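You operate a simulated robot arm through the tools that you are given. There is no shell and no other tool. Be economical: measure what you need, move in short steps, check, and stop when the job is done.

Carry out the task below with a simulated two-armed robot. There is one attempt and no reset: what you move stays moved.

## Task
On the bench top behind the sleeve block, fold the rag in half.

The check looks at the end state, three seconds after you hand in, the way a careful person would. Anything else that was tipped, shoved, dropped, spilled or broken makes it a failure. Flat cloth is picked up by pressing the open fingertips on it (5 to 10 N) and closing them slowly along it; thin cloth reads only 2 to 8 mm in the jaws.

## Robot
Two 7-joint arms with two-finger parallel grippers on one trunk, on a base that drives. Base frame: it is fixed to the floor where the robot stands at the start and does not move with it; the origin is under the middle of the robot, x ahead of it, y to its left, z up; the surface under the hand at the start is at about z = 900. Readings come in mm, rad, newtons and seconds.
The left shoulder is at the start at [70, 163, 1095], the right one opposite. With the tool pointing down near the work surface each hand reaches from about 380 to 880 mm from the robot's upright axis, wherever it stands, measured 20 degrees to its own side. Places, roughly: bench top behind the sleeve block [500, -100, 900]. Payload 3.43 kg a hand.
The tool frame of a hand sits at the grasp point between the pads (the TCP): z along the fingers, y along the line on which they close. The tips reach 34 mm beyond it. Largest opening 128 mm; finger width 24, thickness 12; the body of the gripper, 48 by 130 mm, starts 96 mm behind the TCP.
Orientation is that of the tool frame in the base frame, as a unit quaternion [w, x, y, z]. With the fingers straight down and closing along the base's y, the tool's x points along the base's -x, its y along +y and its z along -z.

## Interface
- The arms move only by the tool jog_arm. It takes "left_plan", "right_plan" or both (then of equal length, played together; a hand with none holds still); each is a list of rows, each a list of 3 entries, a list of its own where there are three numbers: the shift along the tool's x, y, z in mm, then the turn, a rotation vector about the tool's x, y, z in rad, then the opening, from 0 (shut) to 1 (fully open). In form: [[[x, y, z], [wx, wy, wz], gripper], ...]. A call has 1 to 10 rows; each row shifts and turns the commanded pose from where the row before left it, along the tool's axes as they then stand. Rows are played at 5 a second. More than 50 mm and 0.15 rad between two rows, or a gripper value outside its range, and nothing of the call is played. A pose out of reach is approached as far as the arm can. The call stops where the force on the tool passes 40 N (or 10 N more than at its start, if that is more) or the arm is blocked; 0.2 s more then pass. Each finger travels about 153 mm/s and halts on what it meets, pressing with about 41 N; the grip force reading is that of the motor and also rises with nothing between the fingers. The clock runs only during rows and for 0.2 s after the last one: add rows that do not move to give the fingers time. The reply holds the time, the measured pose of the TCP, the force on the tool along the base axes, the opening and the grip force, in the units named above and with some noise, with the torque about the TCP (base axes, N m) and any sound that the robot's microphone picked up.
- Cameras (640 x 400 px; columns grow to the right, rows downward): "scene" is now at [131.5, -21.9, 1314.9]; the picture's right is [-0.25, -0.97, 0.00], its down [-0.63, 0.16, -0.76] and it looks along [0.74, -0.19, -0.65] (base axes); focal length 231 px, centre (320, 200). "left" rides on the left gripper at [76, 11, -160] in its tool frame; the picture's right is [-0.15, 0.99, 0.00], its down [-0.88, -0.13, -0.46] and it looks along [-0.45, -0.07, 0.89] (tool axes); focal length 234 px, centre (320, 200). "right" rides on the right gripper at [76, -11, -160] in its tool frame; the picture's right is [0.15, 0.99, 0.00], its down [-0.88, 0.13, -0.46] and it looks along [-0.45, 0.07, 0.89] (tool axes); focal length 234 px, centre (320, 200). There is no depth. A picture from a camera that has moved, and an enlarged one, comes with that camera's place and axes in the base frame and with its lens.
- grab_frame(camera): a new picture of that camera. The clock stands still meanwhile.
- move_column(by): slides the trunk up (or, below 0, down) by that many mm; the arms and the scene camera ride with it, the base frame stays. It gives what a move gives, with no picture.
- base_move(legs): drives the robot by 1 to 6 legs, each [ahead, left, turn to the left] in mm, mm and rad, along the robot's own axes; the way and the turn of a leg run together, so that a leg with both is an arc; at most 1500 mm and 3.142 rad a leg. The arms and the cameras ride along, it lands a little off, and it stops where it bumps. It gives what a move gives.
- aim_head(pan, tilt): turns the head with the scene camera to pan (to the left, within 1.501 rad either way) and tilt (down, from -0.506 to 1.204), counted from straight ahead of the robot. It gives what a move gives.
- enlarge(camera, box): a new picture of the part [left, top, right, bottom] of that camera's present view, enlarged. The clock stands still meanwhile.
- job_done(): hands the job in; it is judged then, once.

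Go step by step. Nothing tells you exact positions but the pictures and the camera data: compare them with the known pose of the tool, close in by small moves and look again before you grip or let go. The budget is 120 turns and 92 pictures, counting those below and the enlarged ones. Unless the task says otherwise, let go and move clear before handing in, and close with one line.

The tools are called after "Request:" by a JSON object that holds its "api" and its "payload". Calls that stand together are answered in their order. jog_arm: Moves the arms, as the interface text tells. Its arguments: {"type":"object","properties":{"left_plan":{"type":"array","items":{"type":"array"}},"right_plan":{"type":"array","items":{"type":"array"}}},"required":[]} The other tools are called the same way: move_column (by) slides the trunk up or down; base_move (legs) drives the base; aim_head (pan, tilt) turns the head that bears the scene camera; grab_frame (camera) takes a picture; enlarge (camera, box) takes an enlarged picture of a part of a camera's view; job_done () hands the job in.

At the start:

```text
clock: 0.0
left_ee_pos: [600.8, 48.5, 1052.1]
left_orientation: [0.0, -0.001, 1.0, -0.001]
left_force: [0.2, 0.2, 0.8]
left_ft_torque: [0.0, 0.0, -0.02]
left_finger_gap: 128.4
left_grasp_force: 0.1
right_ee_pos: [539.3, -522.7, 1148.2]
right_orientation: [0.0, 0.0, 1.0, 0.001]
right_force: [0.2, -0.1, -0.6]
right_ft_torque: [0.0, 0.01, 0.0]
right_finger_gap: 128.0
right_grasp_force: 0.1
trunk travel left (down, up): [-575.0, 365.0]
robot x, y, heading: [0.1, -0.2, 0.006]
head pan, tilt: [-0.251, 0.705]
```

scene: 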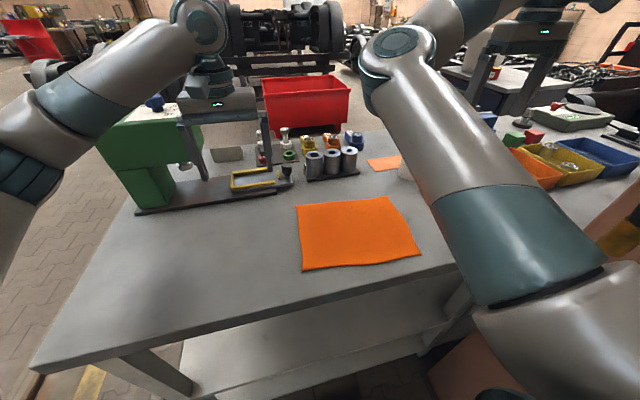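
right: 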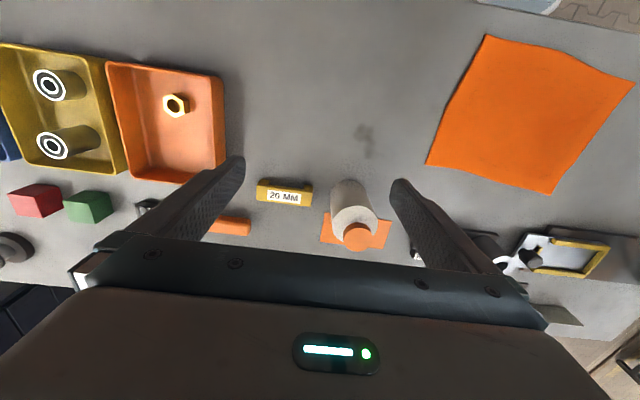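
left: 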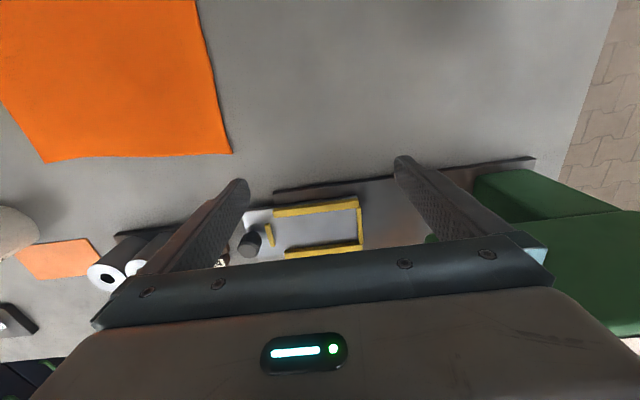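

The rag lies flat, with corners near A(594,-72), B(569,-328), C(370,-307) and D(398,-49), turned about -0.1 rad. I plan to pinch the near edge with both hands and fold it over onto the far edge, so first I hover both hands over the near-edge pick points.

Request:
{"api": "jog_arm", "payload": {"left_plan": [[[24.1, -16.7, 6.5], [0, 0, 0], 0.31], [[24.1, -16.7, 6.5], [0, 0, 0], 0.31], [[24.1, -16.7, 6.5], [0, 0, 0], 0.31], [[24.1, -16.7, 6.5], [0, 0, 0], 0.31], [[24.1, -16.7, 6.5], [0, 0, 0], 0.31], [[24.1, -16.7, 6.5], [0, 0, 0], 0.31], [[24.1, -16.7, 6.5], [0, 0, 0], 0.31], [[24.1, -16.7, 6.5], [0, 0, 0], 0.31], [[0, 0, 0], [0, 0, 0.1], 0.31], [[0, 0, 0], [0, 0, 0], 0.31]], "right_plan": [[[18.9, 31.1, 18.5], [0, 0, 0], 0.31], [[18.9, 31.1, 18.5], [0, 0, 0], 0.31], [[18.9, 31.1, 18.5], [0, 0, 0], 0.31], [[18.9, 31.1, 18.5], [0, 0, 0], 0.31], [[18.9, 31.1, 18.5], [0, 0, 0], 0.31], [[18.9, 31.1, 18.5], [0, 0, 0], 0.31], [[18.9, 31.1, 18.5], [0, 0, 0], 0.31], [[18.9, 31.1, 18.5], [0, 0, 0], 0.31], [[0, 0, 0], [0, 0, 0.1], 0.31], [[0, 0, 0], [0, 0, 0], 0.31]]}}

Request:
{"api": "grab_frame", "payload": {"camera": "scene"}}

Request:
{"api": "grab_frame", "payload": {"camera": "left"}}

Request:
{"api": "grab_frame", "payload": {"camera": "right"}}

```text
clock: 0.9
left_ee_pos: [520.0, 0.8, 1030.6]
left_orientation: [0.001, -0.007, 1.0, 0.005]
left_force: [3.9, 12.3, -3.8]
left_ft_torque: [-1.58, 0.72, 0.08]
left_finger_gap: 39.6
left_grasp_force: 0.1
right_ee_pos: [476.7, -418.4, 1087.1]
right_orientation: [0.001, 0.004, 1.0, 0.001]
right_force: [-0.3, -0.5, 0.1]
right_ft_torque: [-0.02, -0.01, -0.04]
right_finger_gap: 39.9
right_grasp_force: 0.1
trunk travel left (down, up): [-575.0, 365.0]
robot x, y, heading: [-1.3, 2.2, -0.002]
head pan, tilt: [-0.251, 0.705]
stopped in row 4 (left hand): the force on the tool passed its limit at 86 N (the readings are from after the stop); the commanded pose is now the measured one
```

```text
88 pictures are left
camera scene: at [131.3, -21.1, 1315.0], right [-0.25, -0.97, 0.0], down [-0.63, 0.16, -0.76], along [0.74, -0.19, -0.65], focal length 231 px, centre (320, 200)
```

scene: 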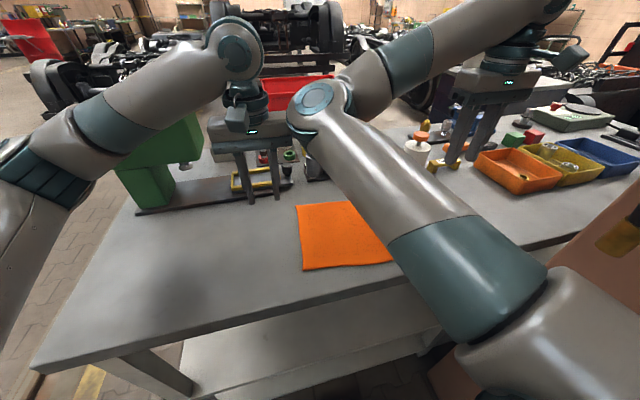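

```text
87 pictures are left
camera left: at [444.7, 8.0, 1190.9], right [0.13, 0.99, 0.01], down [0.88, -0.12, 0.45], along [0.45, -0.05, -0.89], focal length 234 px, centre (320, 200)
```

left: 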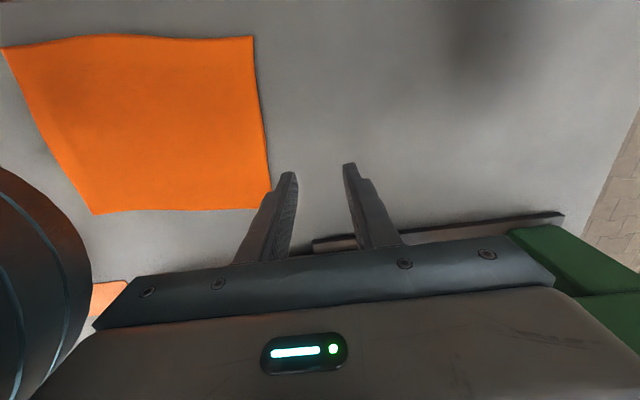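

```text
86 pictures are left
camera right: at [400.2, -429.6, 1247.6], right [-0.14, 0.99, 0.0], down [0.88, 0.12, 0.46], along [0.45, 0.06, -0.89], focal length 234 px, centre (320, 200)
```

right: 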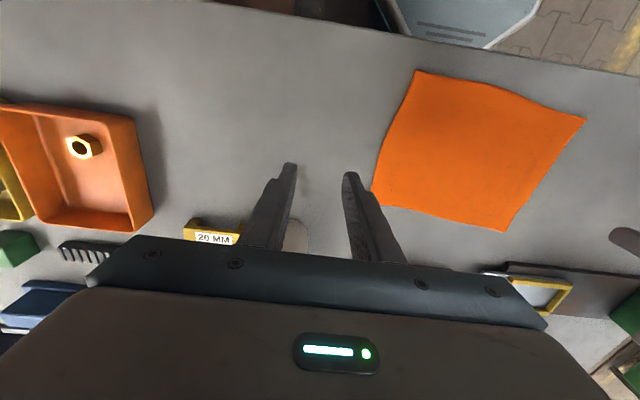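

The left hand touched the right arm's elbow, which swings inward. I'll separate the hands and raise the trunk, so the right elbow stays well above the left hand.

Request:
{"api": "jog_arm", "payload": {"left_plan": [[[0, 40, 0], [0, 0, 0], 0.31], [[0, 30, 0], [0, 0, 0], 0.31]], "right_plan": [[[0, -40, 0], [0, 0, 0], 0.31], [[0, -30, 0], [0, 0, 0], 0.31]]}}

Request:
{"api": "move_column", "payload": {"by": 320}}

Request:
{"api": "aim_head", "payload": {"pan": -0.25, "tilt": 0.85}}

Request:
{"api": "grab_frame", "payload": {"camera": "scene"}}

```text
clock: 1.5
left_ee_pos: [518.3, 68.1, 1032.0]
left_orientation: [0.0, -0.005, 1.0, 0.005]
left_force: [-0.2, -0.1, 0.9]
left_ft_torque: [-0.02, -0.03, -0.01]
left_finger_gap: 39.4
left_grasp_force: 0.1
right_ee_pos: [475.5, -487.3, 1087.5]
right_orientation: [0.001, 0.003, 1.0, 0.0]
right_force: [0.3, -0.1, -1.0]
right_ft_torque: [0.01, -0.04, 0.0]
right_finger_gap: 39.8
right_grasp_force: 0.0
trunk travel left (down, up): [-575.0, 365.0]
robot x, y, heading: [2.3, -3.8, -0.002]
head pan, tilt: [-0.251, 0.705]
```

```text
clock: 4.7
left_ee_pos: [518.1, 67.8, 1350.6]
left_orientation: [0.0, -0.005, 1.0, 0.004]
left_force: [0.7, 0.4, 0.9]
left_ft_torque: [0.02, 0.01, 0.0]
left_finger_gap: 39.7
left_grasp_force: 0.1
right_ee_pos: [475.8, -488.5, 1408.0]
right_orientation: [0.001, 0.003, 1.0, 0.0]
right_force: [0.2, -0.1, 0.3]
right_ft_torque: [-0.03, -0.01, 0.0]
right_finger_gap: 39.5
right_grasp_force: 0.1
trunk travel left (down, up): [-895.0, 45.0]
robot x, y, heading: [-0.4, -2.9, -0.005]
head pan, tilt: [-0.251, 0.705]
```

```text
clock: 5.4
left_ee_pos: [519.5, 68.6, 1351.9]
left_orientation: [0.0, -0.004, 1.0, 0.004]
left_force: [0.4, 0.0, -0.5]
left_ft_torque: [-0.03, -0.02, -0.01]
left_finger_gap: 39.8
left_grasp_force: 0.0
right_ee_pos: [475.9, -487.1, 1406.4]
right_orientation: [0.001, 0.002, 1.0, 0.002]
right_force: [0.1, 0.6, -0.3]
right_ft_torque: [-0.01, -0.03, 0.01]
right_finger_gap: 39.7
right_grasp_force: 0.1
trunk travel left (down, up): [-895.0, 45.0]
robot x, y, heading: [3.5, -2.0, -0.001]
head pan, tilt: [-0.25, 0.85]
```

```text
85 pictures are left
camera scene: at [125.4, -20.1, 1623.1], right [-0.25, -0.97, 0.0], down [-0.73, 0.19, -0.66], along [0.64, -0.16, -0.75], focal length 231 px, centre (320, 200)
```

scene: 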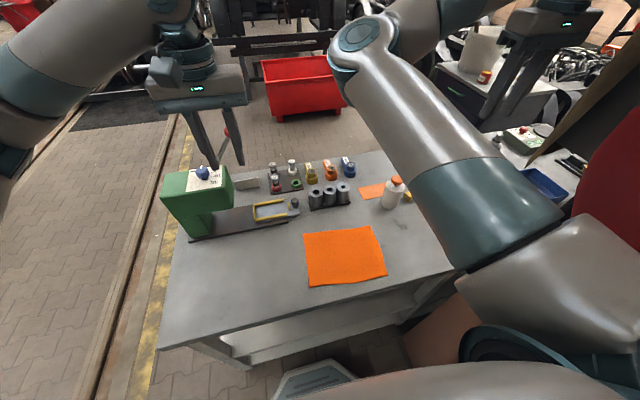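

I'll lower the right hand alone to above its pick point and check where its elbow goes.

Request:
{"api": "jog_arm", "payload": {"right_plan": [[[8.8, 21.3, 39.6], [0, 0, 0], 0.31], [[8.8, 21.3, 39.6], [0, 0, 0], 0.31], [[8.8, 21.3, 39.6], [0, 0, 0], 0.31], [[8.8, 21.3, 39.6], [0, 0, 0], 0.31], [[8.8, 21.3, 39.6], [0, 0, 0], 0.31], [[8.8, 21.3, 39.6], [0, 0, 0], 0.31], [[8.8, 21.3, 39.6], [0, 0, 0], 0.31], [[8.8, 21.3, 39.6], [0, 0, 0], 0.31], [[8.8, 21.3, 39.6], [0, 0, 0], 0.31], [[8.8, 21.3, 39.6], [0, 0, 0.1], 0.31]]}}

Request:
{"api": "grab_frame", "payload": {"camera": "scene"}}

Request:
{"api": "grab_frame", "payload": {"camera": "right"}}

```text
clock: 7.8
left_ee_pos: [518.3, 68.2, 1351.4]
left_orientation: [0.0, -0.006, 1.0, 0.004]
left_force: [1.2, 0.6, 0.2]
left_ft_torque: [-0.02, 0.0, 0.04]
left_finger_gap: 39.6
left_grasp_force: 0.1
right_ee_pos: [410.3, -446.8, 1031.3]
right_orientation: [0.016, 0.085, 0.996, -0.025]
right_force: [0.0, 0.9, -0.5]
right_ft_torque: [-0.02, 0.01, 0.0]
right_finger_gap: 39.7
right_grasp_force: 0.0
right hand out of reach, approached as far as the arm can: row 5, 6, 7, 8, 9, 10
trunk travel left (down, up): [-895.0, 45.0]
robot x, y, heading: [-1.9, 0.4, 0.003]
head pan, tilt: [-0.25, 0.85]
stopped in row 10 (right hand): the arm was blocked; the commanded pose is now the measured one
```

```text
84 pictures are left
camera scene: at [125.3, -19.5, 1623.1], right [-0.25, -0.97, 0.0], down [-0.73, 0.19, -0.66], along [0.64, -0.16, -0.75], focal length 231 px, centre (320, 200)
```

scene: 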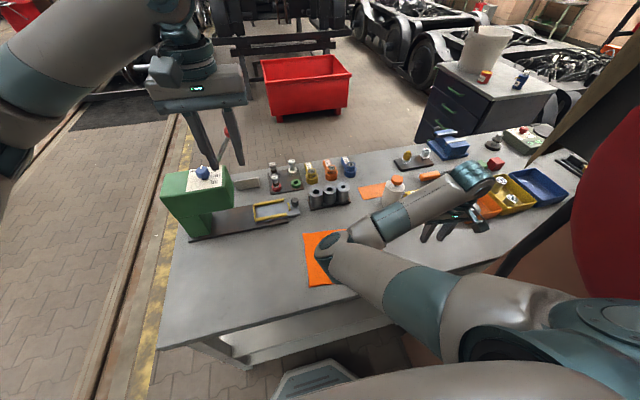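

```text
83 pictures are left
camera right: at [329.6, -436.5, 1187.9], right [0.02, 1.0, -0.05], down [0.88, 0.0, 0.48], along [0.48, -0.06, -0.87], focal length 234 px, centre (320, 200)
```

right: 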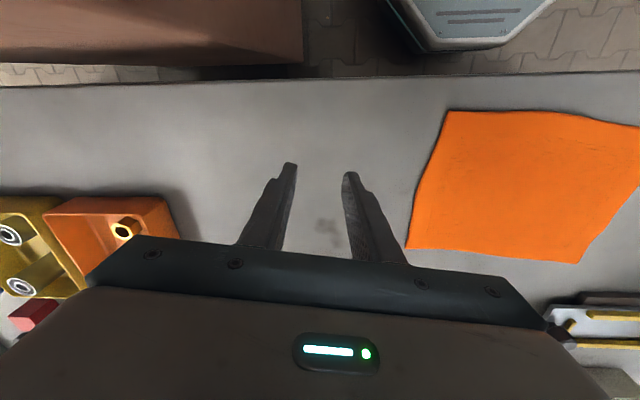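

The right arm runs into a joint limit with its elbow inward and low. I'll raise it again and try to swing the elbow outward by winding the wrist counter-clockwise.

Request:
{"api": "jog_arm", "payload": {"right_plan": [[[-10, 0, -44], [0, 0, 0], 0.31], [[-10, 0, -44], [0, 0, 0], 0.31], [[-10, 0, -44], [0, 0, 0], 0.31], [[-10, 0, -44], [0, 0, 0], 0.31], [[-10, 0, -44], [0, 0, 0], 0.31], [[-10, 0, -44], [0, 0, 0], 0.31], [[-10, 0, -44], [0, 0, 0], 0.31], [[-10, 0, -44], [0, 0, 0], 0.31]]}}

Request:
{"api": "jog_arm", "payload": {"right_plan": [[[0, 0, 0], [0, 0, -0.15], 0.31], [[0, 0, 0], [0, 0, -0.15], 0.31], [[0, 0, 0], [0, 0, -0.15], 0.31], [[0, 0, 0], [0, 0, -0.15], 0.31], [[0, 0, 0], [0, 0, -0.15], 0.31], [[0, 0, 0], [0, 0, -0.15], 0.31], [[0, 0, 0], [0, 0, -0.15], 0.31], [[0, 0, 0], [0, 0, -0.15], 0.31], [[0, 0, 0], [0, 0, -0.15], 0.31], [[0, 0, 0], [0, 0, -0.15], 0.31]]}}

Request:
{"api": "grab_frame", "payload": {"camera": "scene"}}

```text
clock: 9.6
left_ee_pos: [517.5, 70.3, 1351.1]
left_orientation: [0.001, -0.005, 1.0, 0.004]
left_force: [0.2, 0.1, 0.3]
left_ft_torque: [-0.03, -0.03, -0.02]
left_finger_gap: 39.5
left_grasp_force: 0.2
right_ee_pos: [477.5, -440.6, 1387.1]
right_orientation: [0.016, 0.083, 0.996, -0.024]
right_force: [0.5, -0.3, 0.0]
right_ft_torque: [-0.02, -0.03, 0.01]
right_finger_gap: 39.6
right_grasp_force: 0.0
trunk travel left (down, up): [-895.0, 45.0]
robot x, y, heading: [-1.8, -1.7, 0.004]
head pan, tilt: [-0.25, 0.85]
```

```text
clock: 11.8
left_ee_pos: [518.5, 68.1, 1352.1]
left_orientation: [0.0, -0.005, 1.0, 0.004]
left_force: [-0.2, -0.3, -0.1]
left_ft_torque: [0.02, 0.01, -0.01]
left_finger_gap: 39.8
left_grasp_force: 0.0
right_ee_pos: [479.4, -439.7, 1383.9]
right_orientation: [-0.003, -0.619, 0.785, -0.029]
right_force: [-0.3, -1.3, 0.5]
right_ft_torque: [0.0, 0.04, -0.02]
right_finger_gap: 39.7
right_grasp_force: 0.1
trunk travel left (down, up): [-895.0, 45.0]
robot x, y, heading: [1.1, 0.9, -0.003]
head pan, tilt: [-0.25, 0.85]
```

```text
82 pictures are left
camera scene: at [125.3, -20.1, 1623.1], right [-0.25, -0.97, 0.0], down [-0.73, 0.19, -0.66], along [0.64, -0.16, -0.75], focal length 231 px, centre (320, 200)
```

scene: 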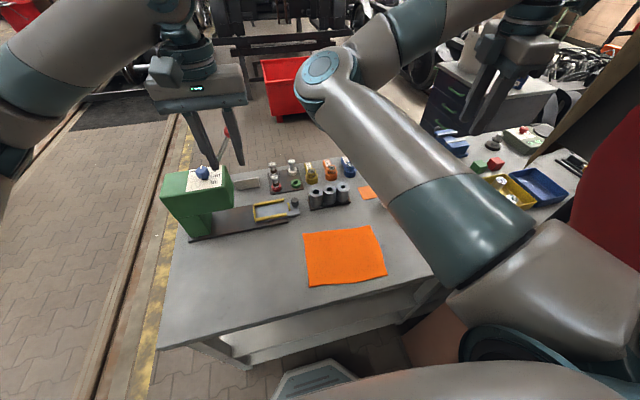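

No limit was reached and the elbow hasn't moved. I'll continue winding.

Request:
{"api": "jog_arm", "payload": {"right_plan": [[[0, 0, 0], [0, 0, -0.15], 0.31], [[0, 0, 0], [0, 0, -0.15], 0.31], [[0, 0, 0], [0, 0, -0.15], 0.31], [[0, 0, 0], [0, 0, -0.15], 0.31], [[0, 0, 0], [0, 0, -0.15], 0.31], [[0, 0, 0], [0, 0, -0.15], 0.31], [[0, 0, 0], [0, 0, -0.15], 0.31], [[0, 0, 0], [0, 0, -0.15], 0.31], [[0, 0, 0], [0, 0, -0.15], 0.31], [[0, 0, 0], [0, 0, -0.15], 0.31]]}}

Request:
{"api": "grab_frame", "payload": {"camera": "scene"}}

```text
clock: 14.0
left_ee_pos: [519.5, 68.1, 1351.5]
left_orientation: [-0.001, -0.006, 1.0, 0.005]
left_force: [0.3, 0.8, 0.2]
left_ft_torque: [-0.02, -0.02, 0.01]
left_finger_gap: 39.5
left_grasp_force: 0.1
right_ee_pos: [479.0, -441.5, 1383.6]
right_orientation: [0.023, 0.988, -0.154, 0.018]
right_force: [0.5, 0.1, -0.5]
right_ft_torque: [-0.01, 0.01, 0.0]
right_finger_gap: 39.6
right_grasp_force: 0.0
trunk travel left (down, up): [-895.0, 45.0]
robot x, y, heading: [-4.1, 1.0, -0.003]
head pan, tilt: [-0.25, 0.85]
```

```text
81 pictures are left
camera scene: at [125.2, -20.0, 1623.1], right [-0.25, -0.97, 0.0], down [-0.73, 0.19, -0.66], along [0.64, -0.16, -0.75], focal length 231 px, centre (320, 200)
```

scene: 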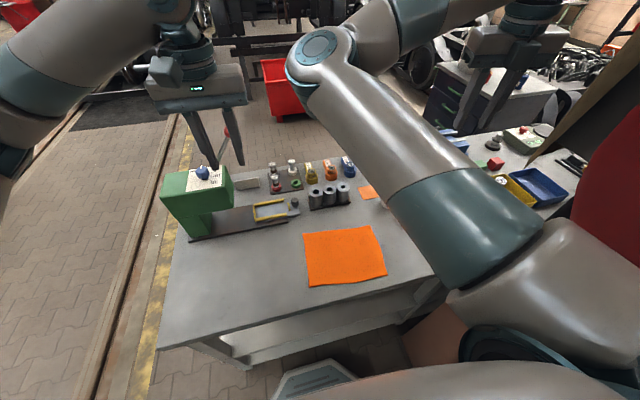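

Still no limit. One more winding step should either saturate the wrist or show nothing more to gain.

Request:
{"api": "jog_arm", "payload": {"right_plan": [[[0, 0, 0], [0, 0, -0.15], 0.31], [[0, 0, 0], [0, 0, -0.15], 0.31], [[0, 0, 0], [0, 0, -0.15], 0.31], [[0, 0, 0], [0, 0, -0.15], 0.31], [[0, 0, 0], [0, 0, -0.15], 0.31], [[0, 0, 0], [0, 0, -0.15], 0.31], [[0, 0, 0], [0, 0, -0.15], 0.31], [[0, 0, 0], [0, 0, -0.15], 0.31], [[0, 0, 0], [0, 0, -0.15], 0.31], [[0, 0, 0], [0, 0, -0.15], 0.31]]}}

Request:
{"api": "grab_frame", "payload": {"camera": "scene"}}

```text
clock: 16.2
left_ee_pos: [519.1, 68.1, 1352.3]
left_orientation: [-0.001, -0.005, 1.0, 0.004]
left_force: [0.4, -0.1, 0.6]
left_ft_torque: [-0.04, 0.01, 0.01]
left_finger_gap: 39.7
left_grasp_force: 0.1
right_ee_pos: [480.2, -441.2, 1385.0]
right_orientation: [0.028, 0.828, 0.56, -0.003]
right_force: [-0.4, 0.2, 0.4]
right_ft_torque: [0.03, -0.01, 0.0]
right_finger_gap: 39.8
right_grasp_force: 0.1
trunk travel left (down, up): [-895.0, 45.0]
robot x, y, heading: [-1.3, 0.9, 0.001]
head pan, tilt: [-0.25, 0.85]
```

```text
80 pictures are left
camera scene: at [125.1, -20.0, 1623.1], right [-0.25, -0.97, 0.0], down [-0.73, 0.19, -0.66], along [0.64, -0.16, -0.75], focal length 231 px, centre (320, 200)
```

scene: 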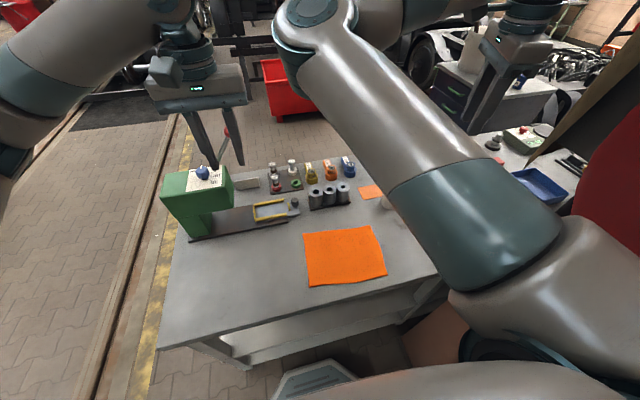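

The elbow is now rising, so the wrist has saturated and is dragging it over. Continuing.

Request:
{"api": "jog_arm", "payload": {"right_plan": [[[0, 0, 0], [0, 0, -0.15], 0.31], [[0, 0, 0], [0, 0, -0.15], 0.31], [[0, 0, 0], [0, 0, -0.15], 0.31], [[0, 0, 0], [0, 0, -0.15], 0.31], [[0, 0, 0], [0, 0, -0.15], 0.31], [[0, 0, 0], [0, 0, -0.15], 0.31], [[0, 0, 0], [0, 0, -0.15], 0.31], [[0, 0, 0], [0, 0, -0.15], 0.31], [[0, 0, 0], [0, 0, -0.15], 0.31], [[0, 0, 0], [0, 0, -0.15], 0.31]]}}

Request:
{"api": "grab_frame", "payload": {"camera": "scene"}}

```text
clock: 18.4
left_ee_pos: [518.1, 67.9, 1351.8]
left_orientation: [0.0, -0.005, 1.0, 0.004]
left_force: [1.1, -0.9, -0.3]
left_ft_torque: [-0.04, 0.01, -0.03]
left_finger_gap: 39.8
left_grasp_force: 0.1
right_ee_pos: [477.6, -447.3, 1391.9]
right_orientation: [0.022, 0.395, 0.918, -0.021]
right_force: [0.1, 0.0, -0.3]
right_ft_torque: [0.0, 0.0, -0.02]
right_finger_gap: 39.8
right_grasp_force: 0.0
right hand out of reach, approached as far as the arm can: row 2, 8, 9, 10
trunk travel left (down, up): [-895.0, 45.0]
robot x, y, heading: [2.8, -0.9, 0.002]
head pan, tilt: [-0.25, 0.85]
```

```text
79 pictures are left
camera scene: at [125.1, -20.3, 1623.1], right [-0.25, -0.97, 0.0], down [-0.73, 0.19, -0.66], along [0.64, -0.16, -0.75], focal length 231 px, centre (320, 200)
```

scene: 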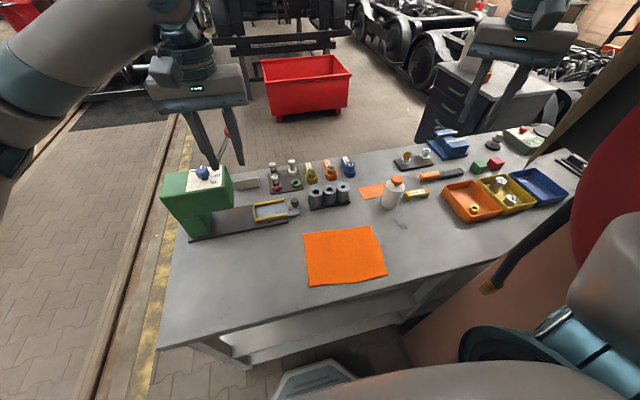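

The elbow has gone up and out. Now I unwind the wrist clockwise to point along the rag edges with the hand turned half round, and level the tool later.

Request:
{"api": "jog_arm", "payload": {"right_plan": [[[0, 0, 0], [0, 0, 0.143], 0.31], [[0, 0, 0], [0, 0, 0.143], 0.31], [[0, 0, 0], [0, 0, 0.143], 0.31], [[0, 0, 0], [0, 0, 0.143], 0.31], [[0, 0, 0], [0, 0, 0.143], 0.31], [[0, 0, 0], [0, 0, 0.143], 0.31], [[0, 0, 0], [0, 0, 0.143], 0.31], [[0, 0, 0], [0, 0, 0.143], 0.31], [[0, 0, 0], [0, 0, 0.143], 0.31]]}}

Request:
{"api": "jog_arm", "payload": {"right_plan": [[[0, 0, 0], [0, 0, 0.143], 0.31], [[0, 0, 0], [0, 0, 0.143], 0.31], [[0, 0, 0], [0, 0, 0.143], 0.31], [[0, 0, 0], [0, 0, 0.143], 0.31], [[0, 0, 0], [0, 0, 0.143], 0.31], [[0, 0, 0], [0, 0, 0.143], 0.31], [[0, 0, 0], [0, 0, 0.143], 0.31], [[0, 0, 0], [0, 0, 0.143], 0.31]]}}

Request:
{"api": "aim_head", "payload": {"pan": -0.6, "tilt": 0.7}}

Request:
{"api": "grab_frame", "payload": {"camera": "scene"}}

```text
clock: 20.4
left_ee_pos: [519.9, 68.4, 1351.7]
left_orientation: [0.0, -0.006, 1.0, 0.004]
left_force: [-0.2, -0.7, 0.3]
left_ft_torque: [0.01, 0.0, 0.01]
left_finger_gap: 39.7
left_grasp_force: 0.0
right_ee_pos: [478.4, -447.5, 1391.0]
right_orientation: [0.03, 0.868, 0.496, -0.004]
right_force: [0.6, 1.1, 0.4]
right_ft_torque: [-0.04, 0.02, 0.03]
right_finger_gap: 39.7
right_grasp_force: 0.1
trunk travel left (down, up): [-895.0, 45.0]
robot x, y, heading: [-4.2, -1.9, -0.002]
head pan, tilt: [-0.25, 0.85]
```

```text
clock: 22.2
left_ee_pos: [519.2, 68.5, 1351.9]
left_orientation: [0.0, -0.005, 1.0, 0.003]
left_force: [0.4, 0.7, -1.0]
left_ft_torque: [0.01, 0.01, -0.02]
left_finger_gap: 39.8
left_grasp_force: 0.2
right_ee_pos: [477.6, -451.0, 1390.0]
right_orientation: [0.021, 0.998, -0.056, 0.014]
right_force: [0.3, 0.4, 0.7]
right_ft_torque: [-0.01, 0.03, 0.02]
right_finger_gap: 39.5
right_grasp_force: 0.0
trunk travel left (down, up): [-895.0, 45.0]
robot x, y, heading: [0.5, -1.9, 0.001]
head pan, tilt: [-0.25, 0.85]
```

```text
clock: 23.0
left_ee_pos: [518.9, 67.3, 1351.3]
left_orientation: [0.0, -0.005, 1.0, 0.004]
left_force: [0.4, 0.1, -0.2]
left_ft_torque: [0.06, 0.01, 0.0]
left_finger_gap: 39.5
left_grasp_force: 0.1
right_ee_pos: [476.0, -450.4, 1389.5]
right_orientation: [0.023, 0.998, -0.055, 0.012]
right_force: [0.1, 0.6, -0.6]
right_ft_torque: [-0.02, -0.03, 0.0]
right_finger_gap: 39.7
right_grasp_force: 0.1
trunk travel left (down, up): [-895.0, 45.0]
robot x, y, heading: [-0.9, 0.5, 0.0]
head pan, tilt: [-0.6, 0.7]
```

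```text
78 pictures are left
camera scene: at [119.5, -48.8, 1635.4], right [-0.56, -0.83, 0.0], down [-0.53, 0.36, -0.76], along [0.63, -0.43, -0.64], focal length 231 px, centre (320, 200)
```

scene: 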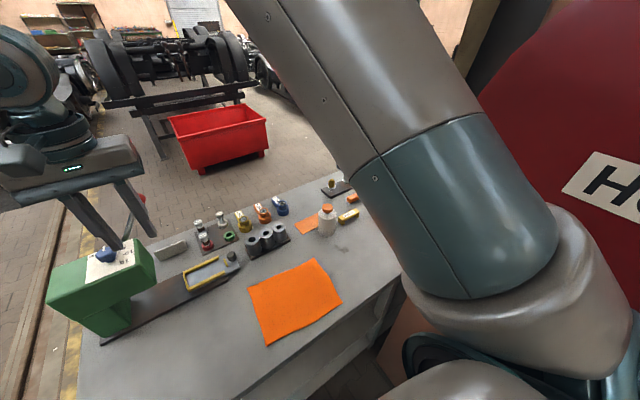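

The right elbow is now high, and the upper arm goes up and forward. I level the tool and descend to above the right pick point.

Request:
{"api": "jog_arm", "payload": {"right_plan": [[[0, 0, 0], [0.0425, -0.028, 0], 0.31], [[-10.7, -16.5, 38], [0, 0, 0], 0.31], [[-10.7, -16.5, 38], [0, 0, 0], 0.31], [[-10.7, -16.5, 38], [0, 0, 0], 0.31], [[-10.7, -16.5, 38], [0, 0, 0], 0.31], [[-10.7, -16.5, 38], [0, 0, 0], 0.31], [[-10.7, -16.5, 38], [0, 0, 0], 0.31], [[-10.7, -16.5, 38], [0, 0, 0], 0.31], [[-10.7, -16.5, 38], [0, 0, 0], 0.31]]}}

Request:
{"api": "aim_head", "payload": {"pan": -0.25, "tilt": 0.85}}

Request:
{"api": "grab_frame", "payload": {"camera": "scene"}}

```text
clock: 25.0
left_ee_pos: [519.1, 68.5, 1351.8]
left_orientation: [0.0, -0.006, 1.0, 0.004]
left_force: [0.6, 0.2, -0.2]
left_ft_torque: [-0.02, 0.01, 0.0]
left_finger_gap: 40.0
left_grasp_force: 0.1
right_ee_pos: [408.5, -307.8, 1087.7]
right_orientation: [0.005, 0.999, -0.051, 0.002]
right_force: [0.5, -0.3, 1.0]
right_ft_torque: [0.03, 0.01, 0.0]
right_finger_gap: 39.6
right_grasp_force: 0.1
trunk travel left (down, up): [-895.0, 45.0]
robot x, y, heading: [-0.6, -1.6, -0.004]
head pan, tilt: [-0.6, 0.7]
```

```text
clock: 25.9
left_ee_pos: [519.5, 67.7, 1351.3]
left_orientation: [-0.001, -0.005, 1.0, 0.004]
left_force: [0.7, 0.5, -0.4]
left_ft_torque: [-0.02, -0.01, 0.01]
left_finger_gap: 39.5
left_grasp_force: 0.0
right_ee_pos: [406.4, -309.2, 1089.4]
right_orientation: [0.006, 0.999, -0.052, 0.001]
right_force: [0.3, 0.3, 0.4]
right_ft_torque: [-0.02, 0.02, 0.02]
right_finger_gap: 39.4
right_grasp_force: 0.0
trunk travel left (down, up): [-895.0, 45.0]
robot x, y, heading: [-1.9, 2.4, 0.001]
head pan, tilt: [-0.25, 0.85]
```

```text
77 pictures are left
camera scene: at [125.2, -20.4, 1623.1], right [-0.25, -0.97, 0.0], down [-0.73, 0.19, -0.66], along [0.64, -0.16, -0.75], focal length 231 px, centre (320, 200)
```

scene: 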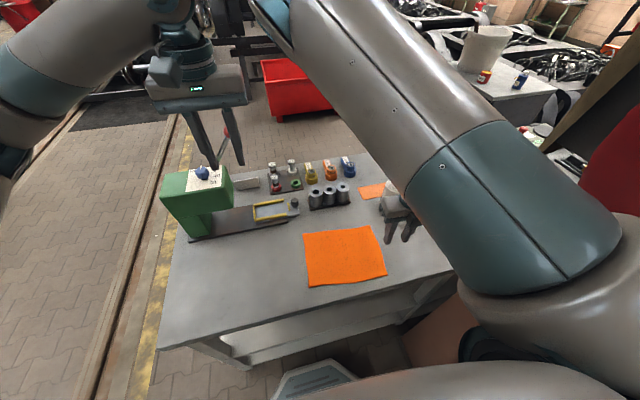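

The right elbow now sits high (z about 1550) and the right hand is near its spot. I bring the left hand straight down first, then inward to its pick point, stopping above the cloth.

Request:
{"api": "jog_arm", "payload": {"left_plan": [[[8, 0, 46], [0, 0, 0], 0.31], [[8, 0, 46], [0, 0, 0], 0.31], [[8, 0, 46], [0, 0, 0], 0.31], [[8, 0, 46], [0, 0, 0], 0.31], [[8, 0, 46], [0, 0, 0], 0.31], [[15, -30, 20], [0, 0, 0], 0.31], [[15, -30, 20], [0, 0, 0], 0.31], [[15, -30, 20], [0, 0, 0], 0.31], [[15, -30, 20], [0, 0, 0], 0.31], [[11, -33, 20], [0, 0, 0.1], 0.31]]}}

Request:
{"api": "grab_frame", "payload": {"camera": "scene"}}

Request:
{"api": "grab_frame", "payload": {"camera": "left"}}

Request:
{"api": "grab_frame", "payload": {"camera": "right"}}

```text
clock: 28.1
left_ee_pos: [410.0, -83.0, 1020.3]
left_orientation: [0.0, 0.044, 0.999, 0.005]
left_force: [-0.5, -0.4, -0.8]
left_ft_torque: [0.01, -0.02, -0.02]
left_finger_gap: 39.5
left_grasp_force: 0.1
right_ee_pos: [406.0, -311.0, 1088.0]
right_orientation: [0.004, 0.999, -0.052, 0.0]
right_force: [1.0, 0.6, 0.7]
right_ft_torque: [0.03, 0.02, 0.02]
right_finger_gap: 39.8
right_grasp_force: 0.1
trunk travel left (down, up): [-895.0, 45.0]
robot x, y, heading: [0.8, -3.0, 0.001]
head pan, tilt: [-0.25, 0.85]
```

```text
76 pictures are left
camera scene: at [125.1, -22.2, 1623.2], right [-0.25, -0.97, 0.0], down [-0.73, 0.19, -0.66], along [0.64, -0.16, -0.75], focal length 231 px, centre (320, 200)
```

scene: 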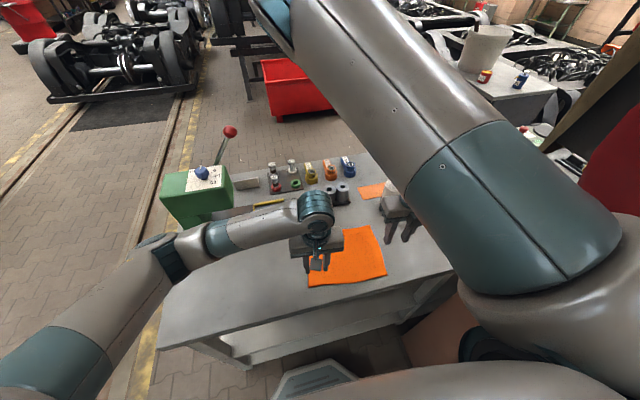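

```text
75 pictures are left
camera left: at [336.0, -66.2, 1179.9], right [0.23, 0.97, 0.01], down [0.87, -0.21, 0.45], along [0.44, -0.1, -0.89], focal length 234 px, centre (320, 200)
```

left: 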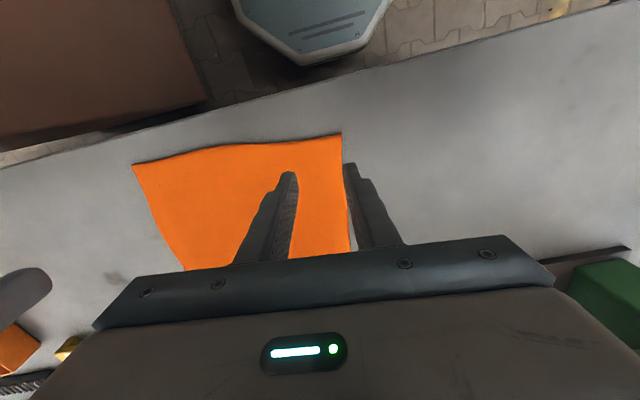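

```text
74 pictures are left
camera right: at [483.3, -306.2, 1247.3], right [0.04, -1.0, 0.01], down [-0.89, -0.03, 0.46], along [-0.46, -0.03, -0.89], focal length 234 px, centre (320, 200)
```

right: 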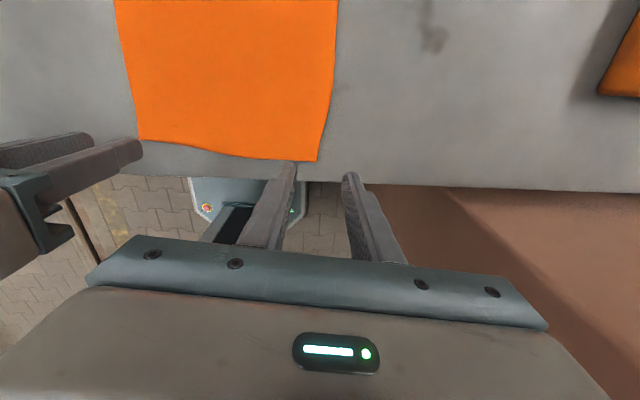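

Both arms are clear now, and the near edge runs from D(395,-51) to C(372,-310). I descend both hands to about 10 mm above the cloth.

Request:
{"api": "jog_arm", "payload": {"left_plan": [[[0.9, -1.1, 18.5], [0, 0, 0], 0.31], [[0.9, -1.1, 18.5], [0, 0, 0], 0.31], [[0.9, -1.1, 18.5], [0, 0, 0], 0.31], [[0.9, -1.1, 18.5], [0, 0, 0], 0.31], [[0, 0, 0], [0, 0, 0], 0.31]], "right_plan": [[[-5.1, -8, 35.7], [0, 0, 0], 0.31], [[-5.1, -8, 35.7], [0, 0, 0], 0.31], [[-5.1, -8, 35.7], [0, 0, 0], 0.31], [[-5.1, -8, 35.7], [0, 0, 0], 0.31], [[0, 0, 0], [0, 0, 0], 0.31]]}}

Request:
{"api": "enlarge", "payload": {"camera": "left", "box": [120, 60, 440, 260]}}

Request:
{"api": "enlarge", "payload": {"camera": "right", "box": [120, 60, 440, 260]}}

```text
clock: 29.2
left_ee_pos: [406.3, -87.3, 946.8]
left_orientation: [0.001, 0.045, 0.999, 0.004]
left_force: [-0.8, 0.2, 0.0]
left_ft_torque: [-0.03, 0.01, 0.02]
left_finger_gap: 39.9
left_grasp_force: 0.1
right_ee_pos: [389.6, -302.4, 942.7]
right_orientation: [0.004, 0.999, -0.052, 0.001]
right_force: [0.5, 0.7, 0.9]
right_ft_torque: [0.03, -0.01, 0.0]
right_finger_gap: 39.8
right_grasp_force: 0.1
right hand out of reach, approached as far as the arm can: row 2, 3, 4
trunk travel left (down, up): [-895.0, 45.0]
robot x, y, heading: [-2.3, -4.0, 0.005]
head pan, tilt: [-0.25, 0.85]
```

```text
2.00 times, centred on (280, 160) of left
camera zoom: at [332.4, -70.6, 1106.7], right [0.23, 0.97, 0.01], down [0.87, -0.21, 0.45], along [0.44, -0.1, -0.89], focal length 468 px, centre (400, 280)
```

zoom: 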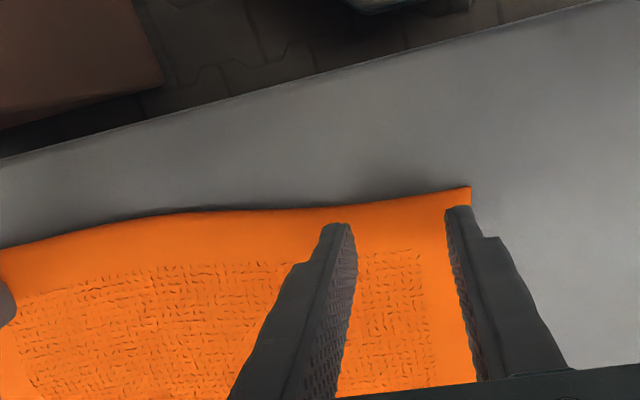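

```text
2.00 times, centred on (280, 160) of right
camera zoom: at [465.6, -299.0, 1102.4], right [0.04, -1.0, 0.01], down [-0.89, -0.03, 0.46], along [-0.45, -0.03, -0.89], focal length 468 px, centre (400, 280)
```

zoom: 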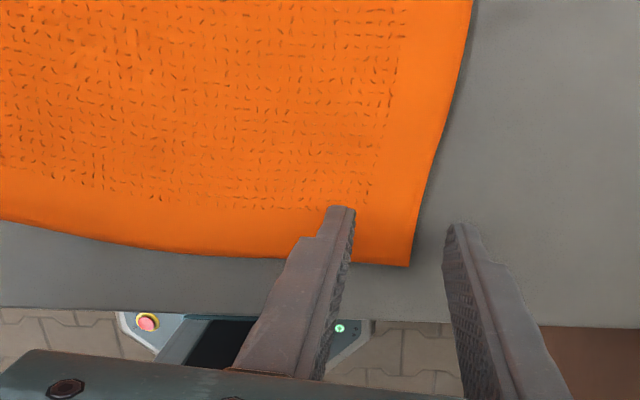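

The right hand hits a limit 26 mm short of its target. I'll lift both hands a bit, drive the base back 80 and left 40 to give it room, and re-approach.

Request:
{"api": "jog_arm", "payload": {"left_plan": [[[0, 0, -40], [0, 0, 0], 0.31], [[0, 0, -40], [0, 0, 0], 0.31]], "right_plan": [[[0, 0, -40], [0, 0, 0], 0.31], [[0, 0, -40], [0, 0, 0], 0.31]]}}

Request:
{"api": "base_move", "payload": {"legs": [[-80, 40, 0]]}}

```text
clock: 29.9
left_ee_pos: [406.0, -87.0, 1026.3]
left_orientation: [0.0, 0.046, 0.999, 0.005]
left_force: [-0.7, 0.3, 0.7]
left_ft_torque: [-0.02, -0.02, 0.0]
left_finger_gap: 39.7
left_grasp_force: 0.1
right_ee_pos: [385.7, -303.4, 1023.0]
right_orientation: [0.005, 0.999, -0.052, 0.001]
right_force: [-0.3, -0.5, -0.1]
right_ft_torque: [-0.01, -0.02, 0.0]
right_finger_gap: 39.8
right_grasp_force: 0.1
trunk travel left (down, up): [-895.0, 45.0]
robot x, y, heading: [1.0, 1.2, 0.001]
head pan, tilt: [-0.25, 0.85]
```

```text
clock: 30.9
left_ee_pos: [329.0, -47.1, 1024.2]
left_orientation: [-0.001, 0.043, 0.999, 0.004]
left_force: [0.0, 0.3, -0.1]
left_ft_torque: [0.0, 0.05, -0.02]
left_finger_gap: 39.7
left_grasp_force: 0.0
right_ee_pos: [313.0, -265.8, 1021.8]
right_orientation: [0.003, 0.999, -0.051, -0.001]
right_force: [0.0, -1.2, 0.6]
right_ft_torque: [0.01, 0.03, 0.0]
right_finger_gap: 39.7
right_grasp_force: 0.1
trunk travel left (down, up): [-895.0, 45.0]
robot x, y, heading: [-79.5, 44.8, 0.004]
head pan, tilt: [-0.25, 0.85]
```

Now I re-approach both pick points, again stopping just above the cloth.

Request:
{"api": "jog_arm", "payload": {"left_plan": [[[-20, -8.3, 19.5], [0, 0, 0], 0.31], [[-20, -8.3, 19.5], [0, 0, 0], 0.31], [[-20, -8.3, 19.5], [0, 0, 0], 0.31], [[-20, -8.3, 19.5], [0, 0, 0], 0.31], [[0, 0, 0], [0, 0, 0], 0.31]], "right_plan": [[[19.1, 0.5, 19.5], [0, 0, 0], 0.31], [[19.1, 0.5, 19.5], [0, 0, 0], 0.31], [[19.1, 0.5, 19.5], [0, 0, 0], 0.31], [[19.1, 0.5, 19.5], [0, 0, 0], 0.31], [[0, 0, 0], [0, 0, 0], 0.31]]}}

Request:
{"api": "enlarge", "payload": {"camera": "left", "box": [120, 60, 440, 260]}}

Request:
{"api": "enlarge", "payload": {"camera": "right", "box": [120, 60, 440, 260]}}

```text
clock: 32.1
left_ee_pos: [405.8, -84.5, 946.7]
left_orientation: [0.0, 0.043, 0.999, 0.004]
left_force: [-0.2, 0.3, -0.6]
left_ft_torque: [-0.01, 0.01, 0.04]
left_finger_gap: 39.7
left_grasp_force: 0.1
right_ee_pos: [386.5, -273.6, 945.9]
right_orientation: [0.005, 0.999, -0.05, 0.0]
right_force: [-0.4, 0.6, -1.0]
right_ft_torque: [0.0, -0.01, -0.01]
right_finger_gap: 40.0
right_grasp_force: 0.1
trunk travel left (down, up): [-895.0, 45.0]
robot x, y, heading: [-76.8, 40.2, 0.006]
head pan, tilt: [-0.25, 0.85]
```

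```text
2.00 times, centred on (280, 160) of left
camera zoom: at [331.4, -70.1, 1107.5], right [0.23, 0.97, 0.01], down [0.87, -0.21, 0.45], along [0.44, -0.1, -0.89], focal length 468 px, centre (400, 280)
```

zoom: 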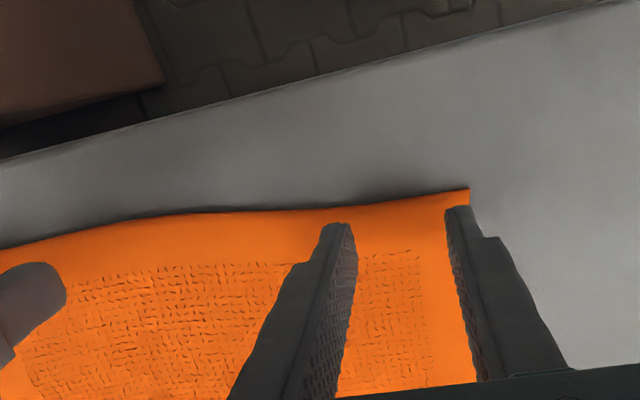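

```text
2.00 times, centred on (280, 160) of right
camera zoom: at [464.1, -269.4, 1105.5], right [0.05, -1.0, 0.01], down [-0.89, -0.04, 0.46], along [-0.46, -0.03, -0.89], focal length 468 px, centre (400, 280)
```

zoom: 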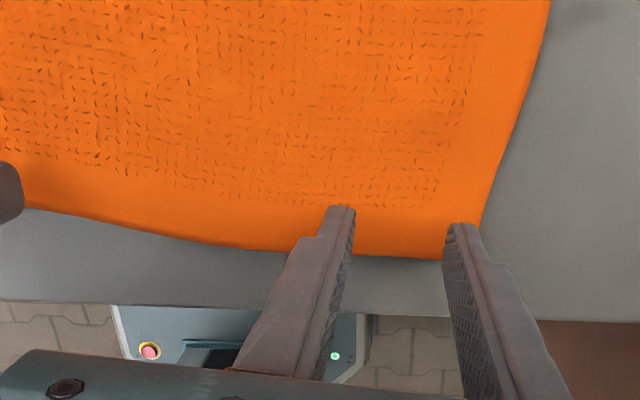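

Both hands are at their places, but the outer fingers are right at the side edges. I shift each about 9 mm inward and lower to just before contact.

Request:
{"api": "jog_arm", "payload": {"left_plan": [[[-4.8, -8.6, 0], [0, 0, 0], 0.31], [[0, 0, 4], [0, 0, 0], 0.31], [[0, 0, 4], [0, 0, 0], 0.31], [[0, 0, 0], [0, 0, 0], 0.31]], "right_plan": [[[2.1, -9.3, 0], [0, 0, 0], 0.31], [[0, 0, 4], [0, 0, 0], 0.31], [[0, 0, 4], [0, 0, 0], 0.31], [[0, 0, 0], [0, 0, 0], 0.31]]}}

Request:
{"api": "jog_arm", "payload": {"left_plan": [[[0, 0, 2], [0, 0, 0], 0.31], [[0, 0, 0], [0, 0, 0], 0.31]], "right_plan": [[[0, 0, 2], [0, 0, 0], 0.31], [[0, 0, 0], [0, 0, 0], 0.31]]}}

```text
clock: 33.1
left_ee_pos: [408.3, -93.9, 939.5]
left_orientation: [0.001, 0.043, 0.999, 0.004]
left_force: [1.0, -0.4, 0.3]
left_ft_torque: [-0.01, 0.07, 0.0]
left_finger_gap: 39.4
left_grasp_force: 0.1
right_ee_pos: [390.4, -264.2, 937.9]
right_orientation: [0.003, 0.999, -0.051, 0.001]
right_force: [0.3, -0.9, 6.0]
right_ft_torque: [0.04, 0.01, -0.01]
right_finger_gap: 39.5
right_grasp_force: 0.1
trunk travel left (down, up): [-895.0, 45.0]
robot x, y, heading: [-76.0, 40.0, 0.006]
head pan, tilt: [-0.25, 0.85]
```

```text
clock: 33.8
left_ee_pos: [406.7, -94.0, 938.4]
left_orientation: [0.0, 0.044, 0.999, 0.003]
left_force: [0.1, -0.1, 2.8]
left_ft_torque: [0.0, -0.03, -0.03]
left_finger_gap: 39.6
left_grasp_force: 0.1
right_ee_pos: [389.9, -265.1, 937.2]
right_orientation: [0.005, 0.999, -0.051, 0.002]
right_force: [3.7, 0.3, 22.3]
right_ft_torque: [0.22, -0.09, -0.03]
right_finger_gap: 39.5
right_grasp_force: 0.1
trunk travel left (down, up): [-895.0, 45.0]
robot x, y, heading: [-75.2, 44.3, 0.004]
head pan, tilt: [-0.25, 0.85]
```

Contact is made: the right presses too hard (22 N) and the left is light (3 N). Adjusting both to about 8 N.

Request:
{"api": "jog_arm", "payload": {"left_plan": [[[0, 0, 0.6], [0, 0, 0], 0.31], [[0, 0, 0], [0, 0, 0], 0.31]], "right_plan": [[[0, 0, -1.6], [0, 0, 0], 0.31], [[0, 0, 0], [0, 0, 0], 0.31]]}}

```text
clock: 34.4
left_ee_pos: [407.0, -95.1, 937.7]
left_orientation: [0.001, 0.044, 0.999, 0.003]
left_force: [-1.5, 1.1, 7.8]
left_ft_torque: [-0.04, 0.04, -0.02]
left_finger_gap: 39.8
left_grasp_force: 0.0
right_ee_pos: [388.1, -264.5, 937.2]
right_orientation: [0.005, 0.999, -0.05, 0.001]
right_force: [3.6, -1.1, 16.4]
right_ft_torque: [0.11, -0.1, 0.0]
right_finger_gap: 39.8
right_grasp_force: 0.1
trunk travel left (down, up): [-895.0, 45.0]
robot x, y, heading: [-81.0, 35.2, 0.002]
head pan, tilt: [-0.25, 0.85]
```

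The left is good at 8 N; the right needs easing a bit more. Then I close both slowly.

Request:
{"api": "jog_arm", "payload": {"right_plan": [[[0, 0, -0.9], [0, 0, 0], 0.31], [[0, 0, 0], [0, 0, 0], 0.31]]}}

Request:
{"api": "jog_arm", "payload": {"left_plan": [[[0, 0, 0], [0, 0, 0], 0.28], [[0, 0, 0], [0, 0, 0], 0.25], [[0, 0, 0], [0, 0, 0], 0.22], [[0, 0, 0], [0, 0, 0], 0.19], [[0, 0, 0], [0, 0, 0], 0.16], [[0, 0, 0], [0, 0, 0], 0.13], [[0, 0, 0], [0, 0, 0], 0.1]], "right_plan": [[[0, 0, 0], [0, 0, 0], 0.28], [[0, 0, 0], [0, 0, 0], 0.25], [[0, 0, 0], [0, 0, 0], 0.22], [[0, 0, 0], [0, 0, 0], 0.19], [[0, 0, 0], [0, 0, 0], 0.16], [[0, 0, 0], [0, 0, 0], 0.13], [[0, 0, 0], [0, 0, 0], 0.1]]}}

Request:
{"api": "enlarge", "payload": {"camera": "left", "box": [120, 60, 440, 260]}}

Request:
{"api": "enlarge", "payload": {"camera": "right", "box": [120, 60, 440, 260]}}

```text
clock: 35.0
left_ee_pos: [407.1, -94.1, 938.2]
left_orientation: [0.0, 0.043, 0.999, 0.003]
left_force: [-2.1, 1.5, 10.2]
left_ft_torque: [-0.06, 0.06, -0.03]
left_finger_gap: 39.9
left_grasp_force: 0.1
right_ee_pos: [387.3, -265.7, 937.1]
right_orientation: [0.004, 0.999, -0.051, 0.001]
right_force: [1.2, 0.5, 7.9]
right_ft_torque: [0.1, -0.06, 0.0]
right_finger_gap: 39.6
right_grasp_force: 0.1
trunk travel left (down, up): [-895.0, 45.0]
robot x, y, heading: [-74.0, 39.0, 0.003]
head pan, tilt: [-0.25, 0.85]
```

```text
clock: 36.5
left_ee_pos: [406.9, -94.5, 937.2]
left_orientation: [0.0, 0.043, 0.999, 0.004]
left_force: [0.0, 0.5, 12.9]
left_ft_torque: [0.0, 0.02, -0.02]
left_finger_gap: 11.8
left_grasp_force: 0.2
right_ee_pos: [388.4, -265.9, 938.0]
right_orientation: [0.004, 0.999, -0.051, 0.0]
right_force: [-0.4, -1.1, 5.5]
right_ft_torque: [0.0, 0.01, 0.0]
right_finger_gap: 11.8
right_grasp_force: 0.0
trunk travel left (down, up): [-895.0, 45.0]
robot x, y, heading: [-77.3, 34.9, 0.001]
head pan, tilt: [-0.25, 0.85]
```

```text
2.00 times, centred on (280, 160) of left
camera zoom: at [333.6, -78.6, 1097.8], right [0.23, 0.97, 0.01], down [0.87, -0.21, 0.46], along [0.44, -0.1, -0.89], focal length 468 px, centre (400, 280)
```

zoom: 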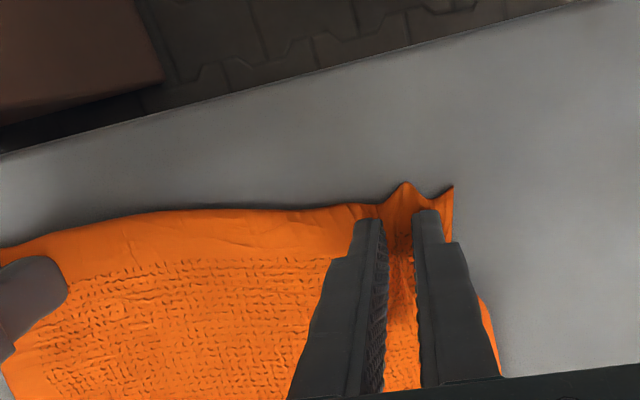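

```text
2.00 times, centred on (280, 160) of right
camera zoom: at [464.8, -260.4, 1097.7], right [0.05, -1.0, 0.01], down [-0.89, -0.04, 0.45], along [-0.45, -0.03, -0.89], focal length 468 px, centre (400, 280)
```

zoom: 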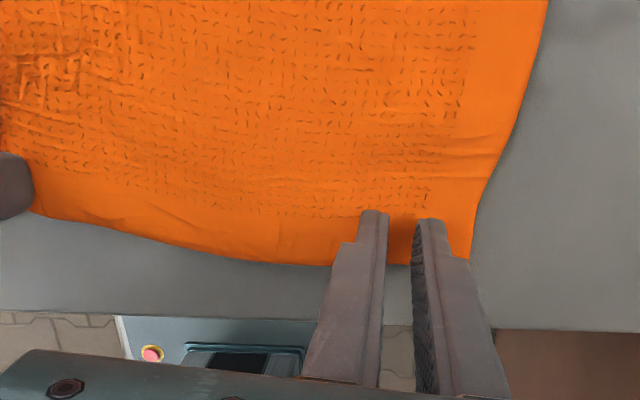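

The cloth is buckling up nicely between both pairs of fingers. Now I close fully and check the gap readings.

Request:
{"api": "jog_arm", "payload": {"left_plan": [[[0, 0, 0], [0, 0, 0], 0.08], [[0, 0, 0], [0, 0, 0], 0.06], [[0, 0, 0], [0, 0, 0], 0.04], [[0, 0, 0], [0, 0, 0], 0.02], [[0, 0, 0], [0, 0, 0], 0.0], [[0, 0, 0], [0, 0, 0], 0.0], [[0, 0, 0], [0, 0, 0], 0.0]], "right_plan": [[[0, 0, 0], [0, 0, 0], 0.08], [[0, 0, 0], [0, 0, 0], 0.06], [[0, 0, 0], [0, 0, 0], 0.04], [[0, 0, 0], [0, 0, 0], 0.02], [[0, 0, 0], [0, 0, 0], 0.0], [[0, 0, 0], [0, 0, 0], 0.0], [[0, 0, 0], [0, 0, 0], 0.0]]}}

Request:
{"api": "jog_arm", "payload": {"left_plan": [[[0, 0, -10], [0, 0, 0], 0.0], [[0, 0, -10], [0, 0, 0], 0.0], [[0, 0, -10], [0, 0, 0], 0.0], [[0, 0, 0], [0, 0, 0], 0.0]], "right_plan": [[[0, 0, -10], [0, 0, 0], 0.0], [[0, 0, -10], [0, 0, 0], 0.0], [[0, 0, -10], [0, 0, 0], 0.0], [[0, 0, 0], [0, 0, 0], 0.0]]}}

Request:
{"api": "grab_frame", "payload": {"camera": "left"}}

Request:
{"api": "grab_frame", "payload": {"camera": "right"}}

Request:
{"api": "grab_frame", "payload": {"camera": "scene"}}

```text
clock: 38.1
left_ee_pos: [407.8, -95.5, 937.5]
left_orientation: [0.0, 0.044, 0.999, 0.004]
left_force: [0.3, -0.9, 12.7]
left_ft_torque: [-0.07, 0.04, -0.04]
left_finger_gap: 3.7
left_grasp_force: 37.9
right_ee_pos: [388.0, -264.2, 938.1]
right_orientation: [0.004, 0.999, -0.051, 0.0]
right_force: [1.0, -0.2, 4.3]
right_ft_torque: [0.0, 0.0, 0.02]
right_finger_gap: 0.1
right_grasp_force: 32.7
trunk travel left (down, up): [-895.0, 45.0]
robot x, y, heading: [-80.3, 39.3, -0.002]
head pan, tilt: [-0.25, 0.85]
```

```text
clock: 39.1
left_ee_pos: [409.6, -95.1, 967.0]
left_orientation: [-0.001, 0.043, 0.999, 0.004]
left_force: [0.7, -0.7, -0.4]
left_ft_torque: [-0.1, 0.03, -0.07]
left_finger_gap: 3.8
left_grasp_force: 38.4
right_ee_pos: [389.2, -264.8, 966.9]
right_orientation: [0.004, 0.999, -0.05, 0.0]
right_force: [0.6, 0.0, -0.2]
right_ft_torque: [0.02, -0.01, -0.04]
right_finger_gap: 0.0
right_grasp_force: 33.3
trunk travel left (down, up): [-895.0, 45.0]
robot x, y, heading: [-78.9, 38.3, 0.002]
head pan, tilt: [-0.25, 0.85]
```

```text
67 pictures are left
camera left: at [335.3, -78.6, 1126.9], right [0.23, 0.97, 0.01], down [0.87, -0.21, 0.45], along [0.44, -0.1, -0.89], focal length 234 px, centre (320, 200)
```

left: 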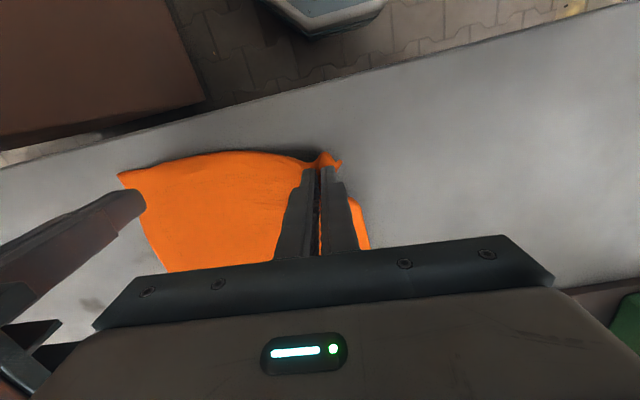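

```text
66 pictures are left
camera right: at [466.2, -260.7, 1126.0], right [0.05, -1.0, 0.01], down [-0.89, -0.04, 0.46], along [-0.46, -0.03, -0.89], focal length 234 px, centre (320, 200)
```

right: 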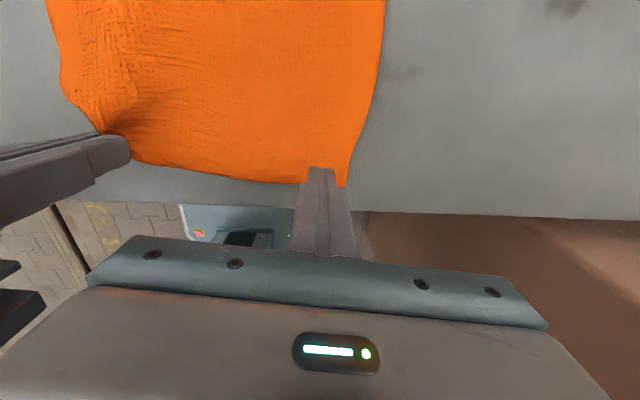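

```text
65 pictures are left
camera scene: at [47.0, 19.5, 1623.0], right [-0.24, -0.97, 0.0], down [-0.73, 0.18, -0.66], along [0.64, -0.16, -0.75], focal length 231 px, centre (320, 200)
```

scene: 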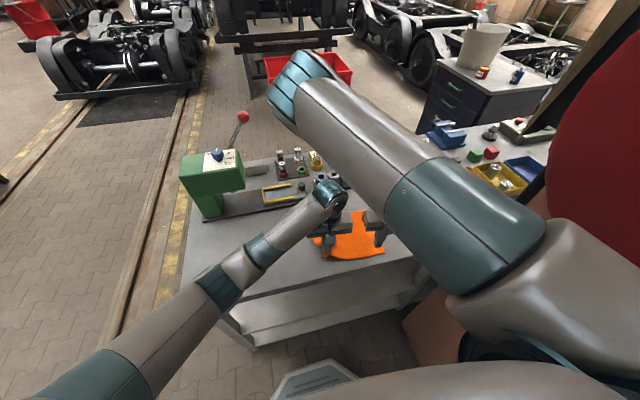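

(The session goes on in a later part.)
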